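You operate a simulated robot arm through the tools that you are given. There is no shell and no other tool. Be economical: measure what you need, move in short steps, check, and stop when the job is done.

Carry out the task below with a simulated robot arm. There is one attempt and no reset: what you move stays moved.

## Task
Put the black mug on the stove tray.
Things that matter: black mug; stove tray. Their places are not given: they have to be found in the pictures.

Only the result counts: the job must be done as asked and must still hold three seconds after the hand-in. Knocking over, shifting, dropping, spilling or breaking anything else fails it.

## Robot
A 6-joint arm with a two-finger parallel gripper, fixed in place. Base frame: the origin is at the foot of the arm, x ahead of it, y to its left, z up; the work surface is at about z = 850. Units: mm, rad, N and s.
With the tool pointing down near the work surface it reaches from about 260 to 680 mm from the base axis. Its first joint turns from -1.152 to 1.152 rad. Payload 2.9 kg.
The TCP is the grasp point between the finger pads, 30 mm short of the fingertips. In the tool frame z runs along the fingers and y along their closing line. The gripper opens to 110 mm. The fingers are 20 mm wide and 10 mm thick; the gripper's body (48 by 112 mm) begins 55 mm behind the TCP.
Orientation is that of the tool frame in the base frame, as a unit quaternion [w, x, y, z]. With the fingers straight down and closing along the base's y, the tool's x points along the base's -x, its y along +y and its z along -z.

## Interface
- The arm moves only by the tool apply_moves. Its argument "series" is one flat list of numbers, 5 for each row, row after row: the shift along the tool's x, y, z in units of 100 mm (1.0 is 100 mm), then the turn about the tool's z in units of 120 degrees (1.0 is 120 degrees), then the finger opening in mm, from 0 to 110. In form: [dx, dy, dz, yaw, claw, dx, dy, dz, yaw, claw, ...]. A call has 1 to 8 rows; each row is the pose to reach, as a shift and turn from the pose commanded when the call began, along the tool's axes at that moment. A call with a number of a shift or a turn outside -1 to 1 is refused whole. Each row takes 0.2 s and may step no farther than 50 mm and 0.15 rad from the row before; otherwise, or with a gripper value out of range, the whole call is refused. Where a pose cannot be reached the arm comes as near as it can. A force on the tool above 40 N (or 10 N above the force at the start of the call, whichever is more), or a blocked arm, ends the call early, and 0.2 s more pass. The fingers move at their own pace (about 108 mm/s each) and stop on an object; they squeeze with about 28 N. The grip force told is the motor's: it shows also when the fingers shut on nothing. Time passes only in rows, and 0.2 s behind the last, so rows that repeat a pose let the fingers close. The reply holds the time, the measured pose of the TCP, the force on the tool along the base axes, the opening and the grip force, in the units named above and with some noise.
- Cameras (640 x 400 px; columns grow to the right, rows downward): "scene" is fixed at [71.3, 420.6, 1400.4]; the picture's right is [-0.84, -0.54, 0.00], its down [-0.22, 0.34, -0.91] and it looks along [0.49, -0.77, -0.41] (base axes); focal length 365 px, centre (320, 200). "wrist" rides on the gripper at [-36, 0, -57] in the tool frame; the picture's right is [0.00, -1.00, 0.00], its down [0.97, 0.00, -0.24] and it looks along [0.24, 0.00, 0.97] (tool axes); focal length 218 px, centre (320, 200).
- get_image(camera): a new picture of that camera. It takes no simulated time.
- measure_at(camera, pixels): for up to 12 pixels [column, row] of the newest picture of that camera ("zoom" is the newest enlarged one), the place [x, y, z] in the base frame of the surface seen there, good to about 3 mm. It takes no simulated time.
- zoom(camera, box): a new picture of the part [left, top, right, bottom] of that camera's present view, enlarged. It takes no simulated time.
- sign_off(): hands the job in; it is judged then, once.

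Go step by step. Measure first, check grasps and placings, and put right what went wrong. The budget is 60 turns and 22 pictures, counting those below and the enlarged ones. Unless the task says otherwise, let go and move clear before handing in, and close with one line.

The tools are called after "Call:" as name(argument=value, ...) on one line, values as JSON. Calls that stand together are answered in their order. apply_moves: Moves the arm, as the interface text tells. Its arguments: {"type":"object","properties":{"series":{"type":"array","items":{"type":"number"}}},"required":["series"]} The other tools are called the same way: get_image (camera) takes a picture; measure_at (camera, pixels) gives the place of the surface under pixels of a picture; zoom (camera, box) takes an enlarged picture of a part of a camera's view; sign_off () hands the job in.

At the start:

```text
time: 0.0
tcp_pos: [402.4, -298.9, 1162.4]
orientation: [0.0, 0.0, 1.0, 0.0]
force: [0.0, 0.3, 0.3]
grip_width: 110.0
grasp_force: 0.0
```

scene: 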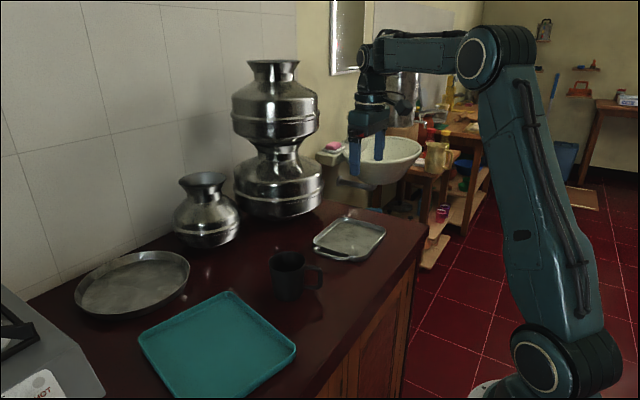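
wrist: 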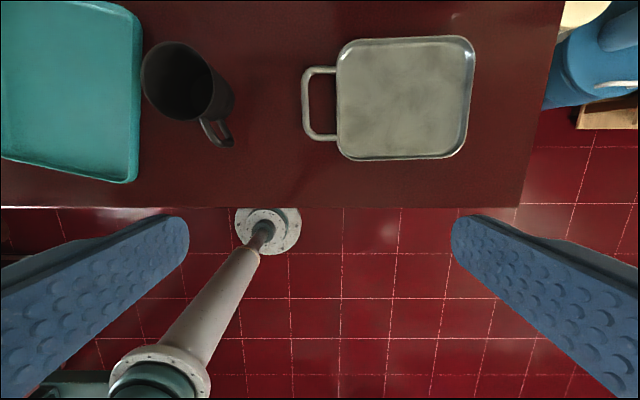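

The black mug is at about (288,275) in the scene. Several trays are candidates for the stove tray (teal, round steel, small handled steel), so I'll look closer and measure.

Call:
zoom(camera="scene", box=[0, 160, 420, 400])

Call:
measure_at(camera="scene", pixels=[[288, 254], [271, 258], [306, 258], [288, 298], [320, 275], [350, 238], [318, 243], [380, 228], [335, 258], [215, 345], [132, 285], [300, 320]])

Call:
measure_at(camera="wrist", pixels=[[405, 100], [342, 45], [468, 45], [345, 155], [465, 155], [304, 105], [150, 60], [180, 43], [214, 90], [190, 115], [222, 140], [185, 80]])

```text
1.52 times, centred on (210, 280) of scene
```

zoom: 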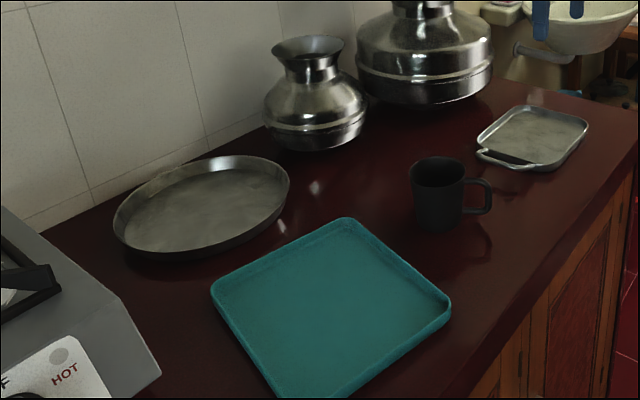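

```text
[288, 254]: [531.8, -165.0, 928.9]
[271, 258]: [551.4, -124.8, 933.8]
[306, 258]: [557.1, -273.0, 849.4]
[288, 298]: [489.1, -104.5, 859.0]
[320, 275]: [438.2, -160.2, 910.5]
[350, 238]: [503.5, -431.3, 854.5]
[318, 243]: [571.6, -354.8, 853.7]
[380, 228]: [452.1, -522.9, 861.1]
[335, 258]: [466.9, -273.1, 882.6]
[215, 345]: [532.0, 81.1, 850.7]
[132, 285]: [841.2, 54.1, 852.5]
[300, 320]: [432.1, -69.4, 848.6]
```

```text
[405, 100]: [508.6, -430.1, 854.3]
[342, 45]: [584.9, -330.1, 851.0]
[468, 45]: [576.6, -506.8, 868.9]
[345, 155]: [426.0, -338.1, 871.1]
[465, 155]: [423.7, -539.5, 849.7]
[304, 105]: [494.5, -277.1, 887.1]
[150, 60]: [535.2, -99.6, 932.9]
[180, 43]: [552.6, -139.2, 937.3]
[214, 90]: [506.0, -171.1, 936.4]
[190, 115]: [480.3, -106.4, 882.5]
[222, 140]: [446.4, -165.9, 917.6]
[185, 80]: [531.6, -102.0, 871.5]
```

The mug stands at about (520,-125) with its rim at z≈935 and its handle toward -x,-y. The stove is at the lower left, marked "HOT", so I'll zoom in there and on the handled tray to settle which one is the stove tray.

Call:
zoom(camera="scene", box=[0, 270, 208, 400])

Call:
zoom(camera="scene", box=[250, 190, 410, 310])

```text
3.08 times, centred on (104, 335) of scene
```

zoom: 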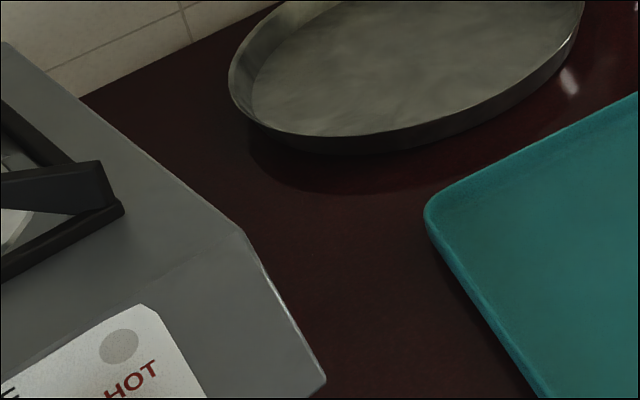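

```text
3.33 times, centred on (330, 250) of scene
```

zoom: 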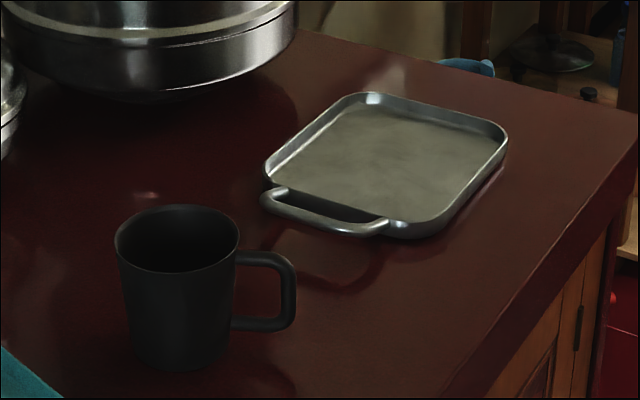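

The handled steel tray at (505,-430) looks like the stove tray, but the stove runs out of the scene view. I'll move above the mug, keeping height, and use the wrist view to check the stove and get better mug measurements.

Call:
apply_moves(series=[-0.1, 0.33, 0, 0, 110, -0.2, 0.66, 0, 0, 110, -0.3, 1.0, 0, 0, 110])

Call:
apply_moves(series=[0, 0.4, 0, 0, 110, 0, 0.7, 0, 0, 110])

Call:
get_image(camera="wrist")

```text
time: 0.8
tcp_pos: [432.0, -198.3, 1163.1]
orientation: [-0.001, 0.0, 1.0, 0.0]
force: [0.5, 0.4, 0.1]
grip_width: 109.8
grasp_force: 0.1
```

```text
time: 1.4
tcp_pos: [432.5, -125.1, 1161.3]
orientation: [0.0, 0.0, 1.0, 0.0]
force: [-1.2, -0.4, 0.0]
grip_width: 110.2
grasp_force: 0.1
```

```text
16 pictures are left
```

wrist: 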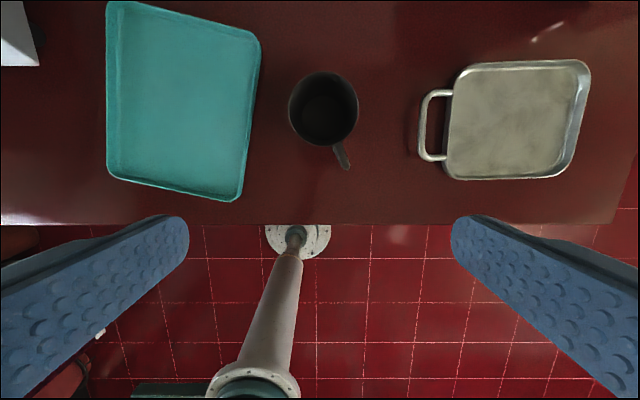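

The stove's edge shows only at the far upper left, with no reachable tray on it, so the handled steel tray is the target. Next I'll measure the mug rim around (323,108), the handle at (343,160), and the tray.

Call:
measure_at(camera="wrist", pixels=[[291, 107], [356, 107], [322, 75], [318, 141], [343, 160], [323, 108], [515, 120], [455, 120], [575, 120], [515, 65], [510, 176], [424, 125]])

```text
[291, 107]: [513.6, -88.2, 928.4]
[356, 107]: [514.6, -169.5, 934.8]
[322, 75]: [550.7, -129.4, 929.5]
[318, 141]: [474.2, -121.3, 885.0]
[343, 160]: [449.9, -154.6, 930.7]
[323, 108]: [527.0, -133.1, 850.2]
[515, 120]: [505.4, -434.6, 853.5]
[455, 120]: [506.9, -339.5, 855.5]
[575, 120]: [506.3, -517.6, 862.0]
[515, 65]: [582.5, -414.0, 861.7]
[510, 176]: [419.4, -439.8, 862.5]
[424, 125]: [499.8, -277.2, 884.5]
```

The mug centre is at about (513,-129) with radius ≈41 mm, and the tray centre is at about (502,-430) with its floor at ≈854. I'll move over the mug and go down partway.

Call:
apply_moves(series=[-0.4, 0, 0, 0, 110, -0.81, -0.03, 0, 0, 110, -0.81, -0.03, 0.4, 0, 110, -0.81, -0.03, 0.8, 0, 110, -0.81, -0.03, 1.0, 0, 110])

Call:
get_image(camera="wrist")

```text
time: 2.6
tcp_pos: [512.3, -130.0, 1062.0]
orientation: [-0.001, 0.0, 1.0, 0.0]
force: [0.4, 0.0, -0.1]
grip_width: 109.8
grasp_force: 0.1
```

```text
15 pictures are left
```

wrist: 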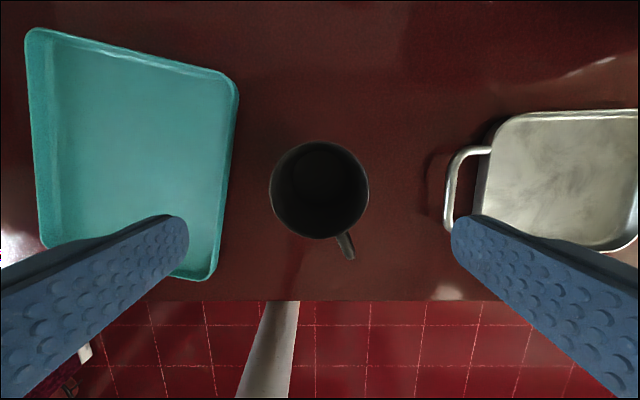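

Call:
measure_at(camera="wrist", pixels=[[272, 190], [366, 190], [320, 145], [350, 257], [229, 180], [237, 95], [218, 260], [310, 237]])

```text
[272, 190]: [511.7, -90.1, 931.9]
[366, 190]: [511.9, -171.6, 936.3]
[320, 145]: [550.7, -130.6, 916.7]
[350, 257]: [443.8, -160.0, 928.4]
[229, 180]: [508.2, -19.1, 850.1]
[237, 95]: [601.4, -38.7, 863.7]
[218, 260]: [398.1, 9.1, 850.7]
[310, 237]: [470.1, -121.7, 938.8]
```

The rim spans y from -90 to -172 and is centred on the tool. The teal tray edge at y≈-20 leaves room for the fingers, so I'll descend to z≈903.

Call:
apply_moves(series=[0.01, 0, 0.4, 0, 110, 0.01, 0, 0.8, 0, 110, 0.01, 0, 1.0, 0, 110])

Call:
apply_moves(series=[0, 0, 0.3, 0, 110, 0, 0, 0.59, 0, 110])

Call:
apply_moves(series=[0, 0, 0, 0, 70, 0, 0, 0, 0, 70, 0, 0, 0, 0, 70])

```text
time: 3.4
tcp_pos: [512.6, -130.7, 963.5]
orientation: [0.0, 0.0, 1.0, -0.001]
force: [0.7, 0.5, 0.2]
grip_width: 110.1
grasp_force: 0.1
```

```text
time: 4.0
tcp_pos: [512.5, -130.0, 904.6]
orientation: [0.0, 0.0, 1.0, 0.0]
force: [-0.2, 0.2, 0.0]
grip_width: 110.0
grasp_force: 0.0
```

```text
time: 4.8
tcp_pos: [512.7, -130.5, 905.4]
orientation: [0.0, 0.0, 1.0, 0.0]
force: [-0.8, -0.1, 0.0]
grip_width: 91.1
grasp_force: 28.2
```

The fingers stopped at 91 mm with 28 N, which is wider than the ≈82 mm I measured. I'll check the picture before lifting.

Call:
get_image(camera="wrist")

Call:
zoom(camera="scene", box=[220, 190, 380, 310])

```text
14 pictures are left
```

wrist: 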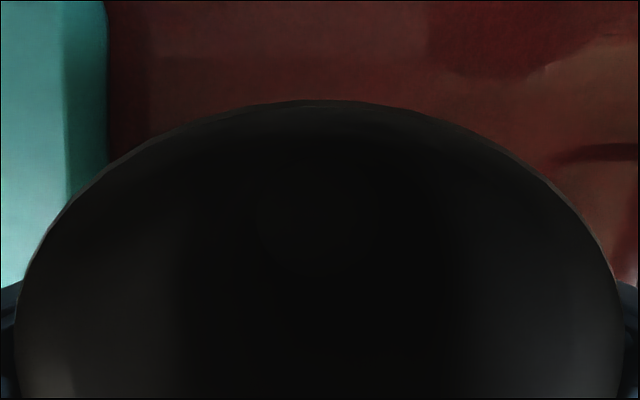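

```text
3.33 times, centred on (300, 250) of scene
```

zoom: 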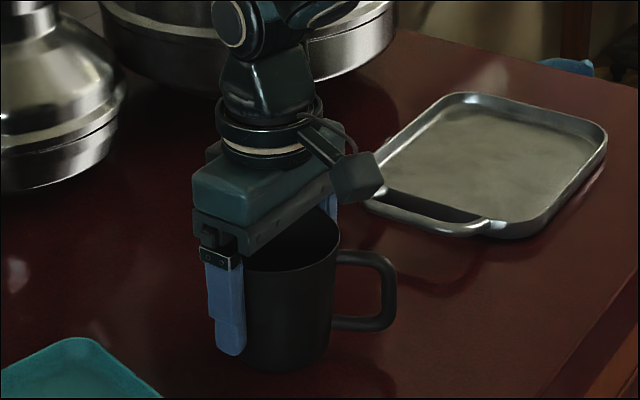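

The mug is held with a finger on each side and stands upright. I'll lift it in small steps.

Call:
apply_moves(series=[0, 0, -0.1, 0, 60, 0, 0, -0.3, 0, 60, 0, 0, -0.6, 0, 60, 0, 0, -0.9, 0, 60])

Call:
zoom(camera="scene", box=[220, 130, 420, 310])

```text
time: 5.8
tcp_pos: [510.3, -130.2, 993.7]
orientation: [-0.001, 0.001, 1.0, 0.0]
force: [-0.8, -0.4, -2.3]
grip_width: 91.0
grasp_force: 27.8
```

```text
2.22 times, centred on (320, 220) of scene
```

zoom: 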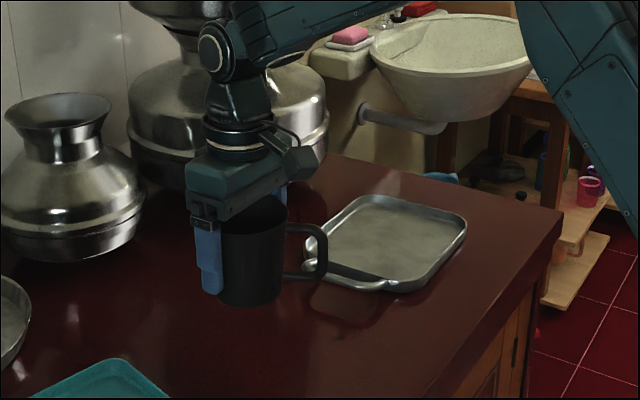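

The lift held, with the width at 91 mm and about 2.3 N of load. I'll carry the mug sideways toward (505,-420), its bottom at z≈939 and well over the tray handle.

Call:
apply_moves(series=[0, -0.25, 0, 0, 60, 0, -0.5, 0, 0, 60, 0, -0.75, 0, 0, 60, 0, -1.0, 0, 0, 60])

Call:
apply_moves(series=[0, -0.25, 0, 0, 60, 0, -0.5, 0, 0, 60, 0, -0.75, 0, 0, 60, 0, -1.0, 0, 0, 60])

Call:
apply_moves(series=[0, -0.25, 0, 0, 60, 0.03, -0.5, 0, 0, 60, 0.06, -0.75, 0, 0, 60, 0.06, -0.92, 0, 0, 60])

Call:
zoom(camera="scene", box=[250, 130, 450, 290])

```text
time: 6.8
tcp_pos: [511.9, -230.4, 995.1]
orientation: [0.0, 0.001, 1.0, 0.0]
force: [-0.1, 0.5, -1.8]
grip_width: 90.8
grasp_force: 27.9
```

```text
time: 7.8
tcp_pos: [510.5, -330.3, 993.7]
orientation: [0.0, 0.0, 1.0, 0.001]
force: [0.4, 0.7, -1.7]
grip_width: 91.0
grasp_force: 27.8
```

```text
time: 8.8
tcp_pos: [504.4, -421.5, 993.6]
orientation: [-0.001, -0.001, 1.0, 0.001]
force: [0.8, -0.6, -2.0]
grip_width: 90.8
grasp_force: 28.0
```

```text
2.50 times, centred on (350, 210) of scene
```

zoom: 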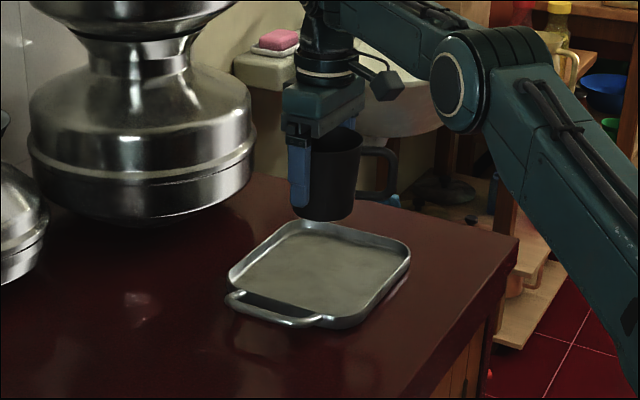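

The mug is above the tray. I'll lower it about 76 mm, then creep down to contact at an expected TCP z≈909.

Call:
apply_moves(series=[0, 0, 0.25, 0, 60, 0, 0, 0.5, 0, 60, 0, 0, 0.68, 0, 60, 0, 0, 0.76, 0, 60])

Call:
apply_moves(series=[0, 0, 0.03, 0, 60, 0, 0, 0.05, 0, 60])

Call:
zoom(camera="scene", box=[290, 180, 410, 280])

```text
time: 9.8
tcp_pos: [506.1, -422.2, 916.4]
orientation: [0.0, 0.0, 1.0, 0.001]
force: [-1.3, 0.3, -1.8]
grip_width: 91.1
grasp_force: 28.3
```

```text
time: 10.4
tcp_pos: [505.5, -422.2, 912.1]
orientation: [0.0, 0.0, 1.0, 0.0]
force: [-0.8, -0.2, -1.1]
grip_width: 90.8
grasp_force: 28.3
```

```text
4.00 times, centred on (350, 230) of scene
```

zoom: 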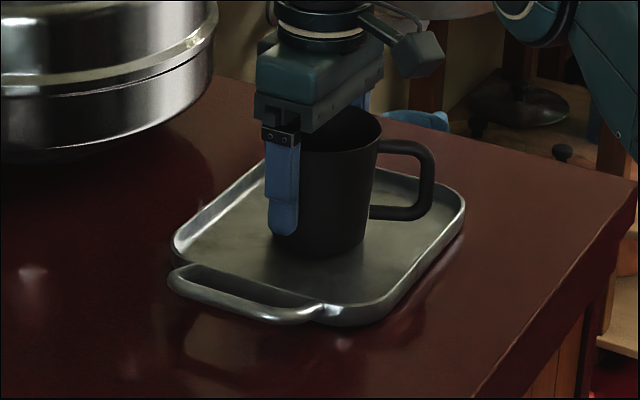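

The mug is almost on the tray floor, with -1.1 N still on the tool. I'll creep down in 1 mm steps.

Call:
apply_moves(series=[0, 0, 0.01, 0, 60, 0, 0, 0.02, 0, 60])

Call:
apply_moves(series=[0, 0, 0.01, 0, 60, 0, 0, 0.01, 0, 60])

```text
time: 11.0
tcp_pos: [505.4, -422.6, 910.6]
orientation: [0.0, 0.0, 1.0, -0.001]
force: [0.2, -0.5, -0.8]
grip_width: 91.0
grasp_force: 27.8
```

```text
time: 11.6
tcp_pos: [506.6, -422.5, 908.9]
orientation: [0.0, 0.0, 1.0, 0.0]
force: [0.4, 0.5, -0.8]
grip_width: 90.8
grasp_force: 28.5
```

Call:
apply_moves(series=[0, 0, 0.01, 0, 60, 0, 0, 0.015, 0, 60])

```text
time: 12.2
tcp_pos: [505.6, -421.6, 908.9]
orientation: [0.001, 0.0, 1.0, 0.0]
force: [-1.7, 0.2, 1.4]
grip_width: 90.6
grasp_force: 28.1
```

The force turned upward (+1.4 N), so the mug rests on the tray. I'll open the fingers slowly and evenly, then rise straight up.

Call:
apply_moves(series=[0, 0, 0, 0, 92, 0, 0, 0, 0, 96, 0, 0, 0, 0, 104, 0, 0, 0, 0, 110, 0, 0, 0, 0, 110])

Call:
apply_moves(series=[0, 0, -0.2, 0, 110, 0, 0, -0.5, 0, 110, 0, 0, -0.8, 0, 110, 0, 0, -1.0, 0, 110])

Call:
apply_moves(series=[0, 0, -0.4, 0, 110, 0, 0, -0.8, 0, 110])

Call:
zoom(camera="scene", box=[250, 130, 450, 290])

Call:
get_image(camera="wrist")

```text
time: 13.4
tcp_pos: [505.8, -422.9, 908.1]
orientation: [0.0, 0.0, 1.0, 0.0]
force: [0.0, 0.3, -0.2]
grip_width: 110.0
grasp_force: 0.0
```

```text
time: 14.4
tcp_pos: [505.8, -423.5, 1007.7]
orientation: [0.0, 0.0, 1.0, 0.0]
force: [-0.2, -0.1, 0.0]
grip_width: 110.2
grasp_force: 0.2
```

```text
time: 15.0
tcp_pos: [501.2, -411.7, 1063.5]
orientation: [0.0, 0.0, 1.0, 0.0]
force: [0.9, -1.0, 0.1]
grip_width: 110.1
grasp_force: 0.1
out of reach, approached as far as the arm can: row 1, 2
```

```text
2.50 times, centred on (350, 210) of scene
```

zoom: 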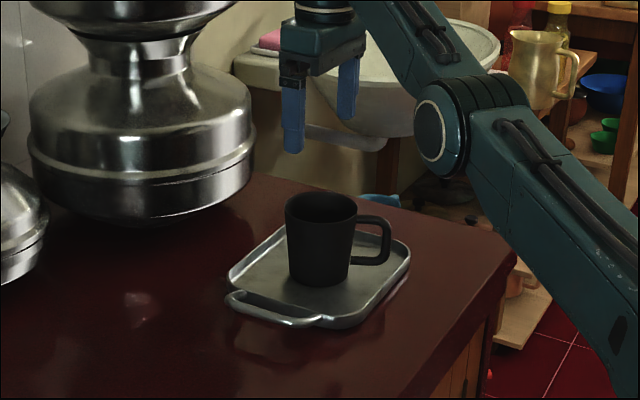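

```text
8 pictures are left
```

wrist: 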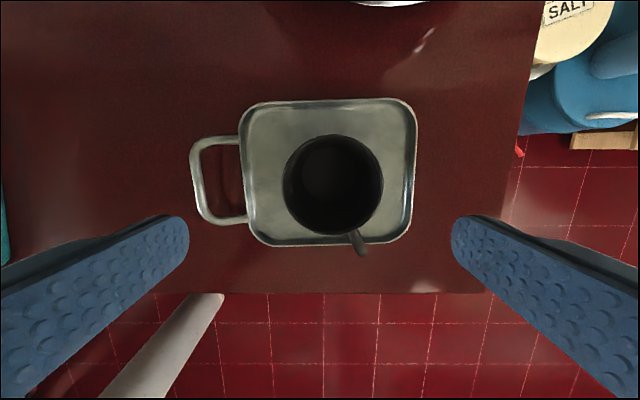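

The mug stands upright inside the handled steel tray, the gripper is clear, and nothing else has moved. I'll hand in now.

Call:
sign_off()

```text
The job is handed in.
```

The black mug is standing upright on the small handled steel tray, released and with the gripper clear; no tray was labelled, so treating that one as the stove tray was my judgement.
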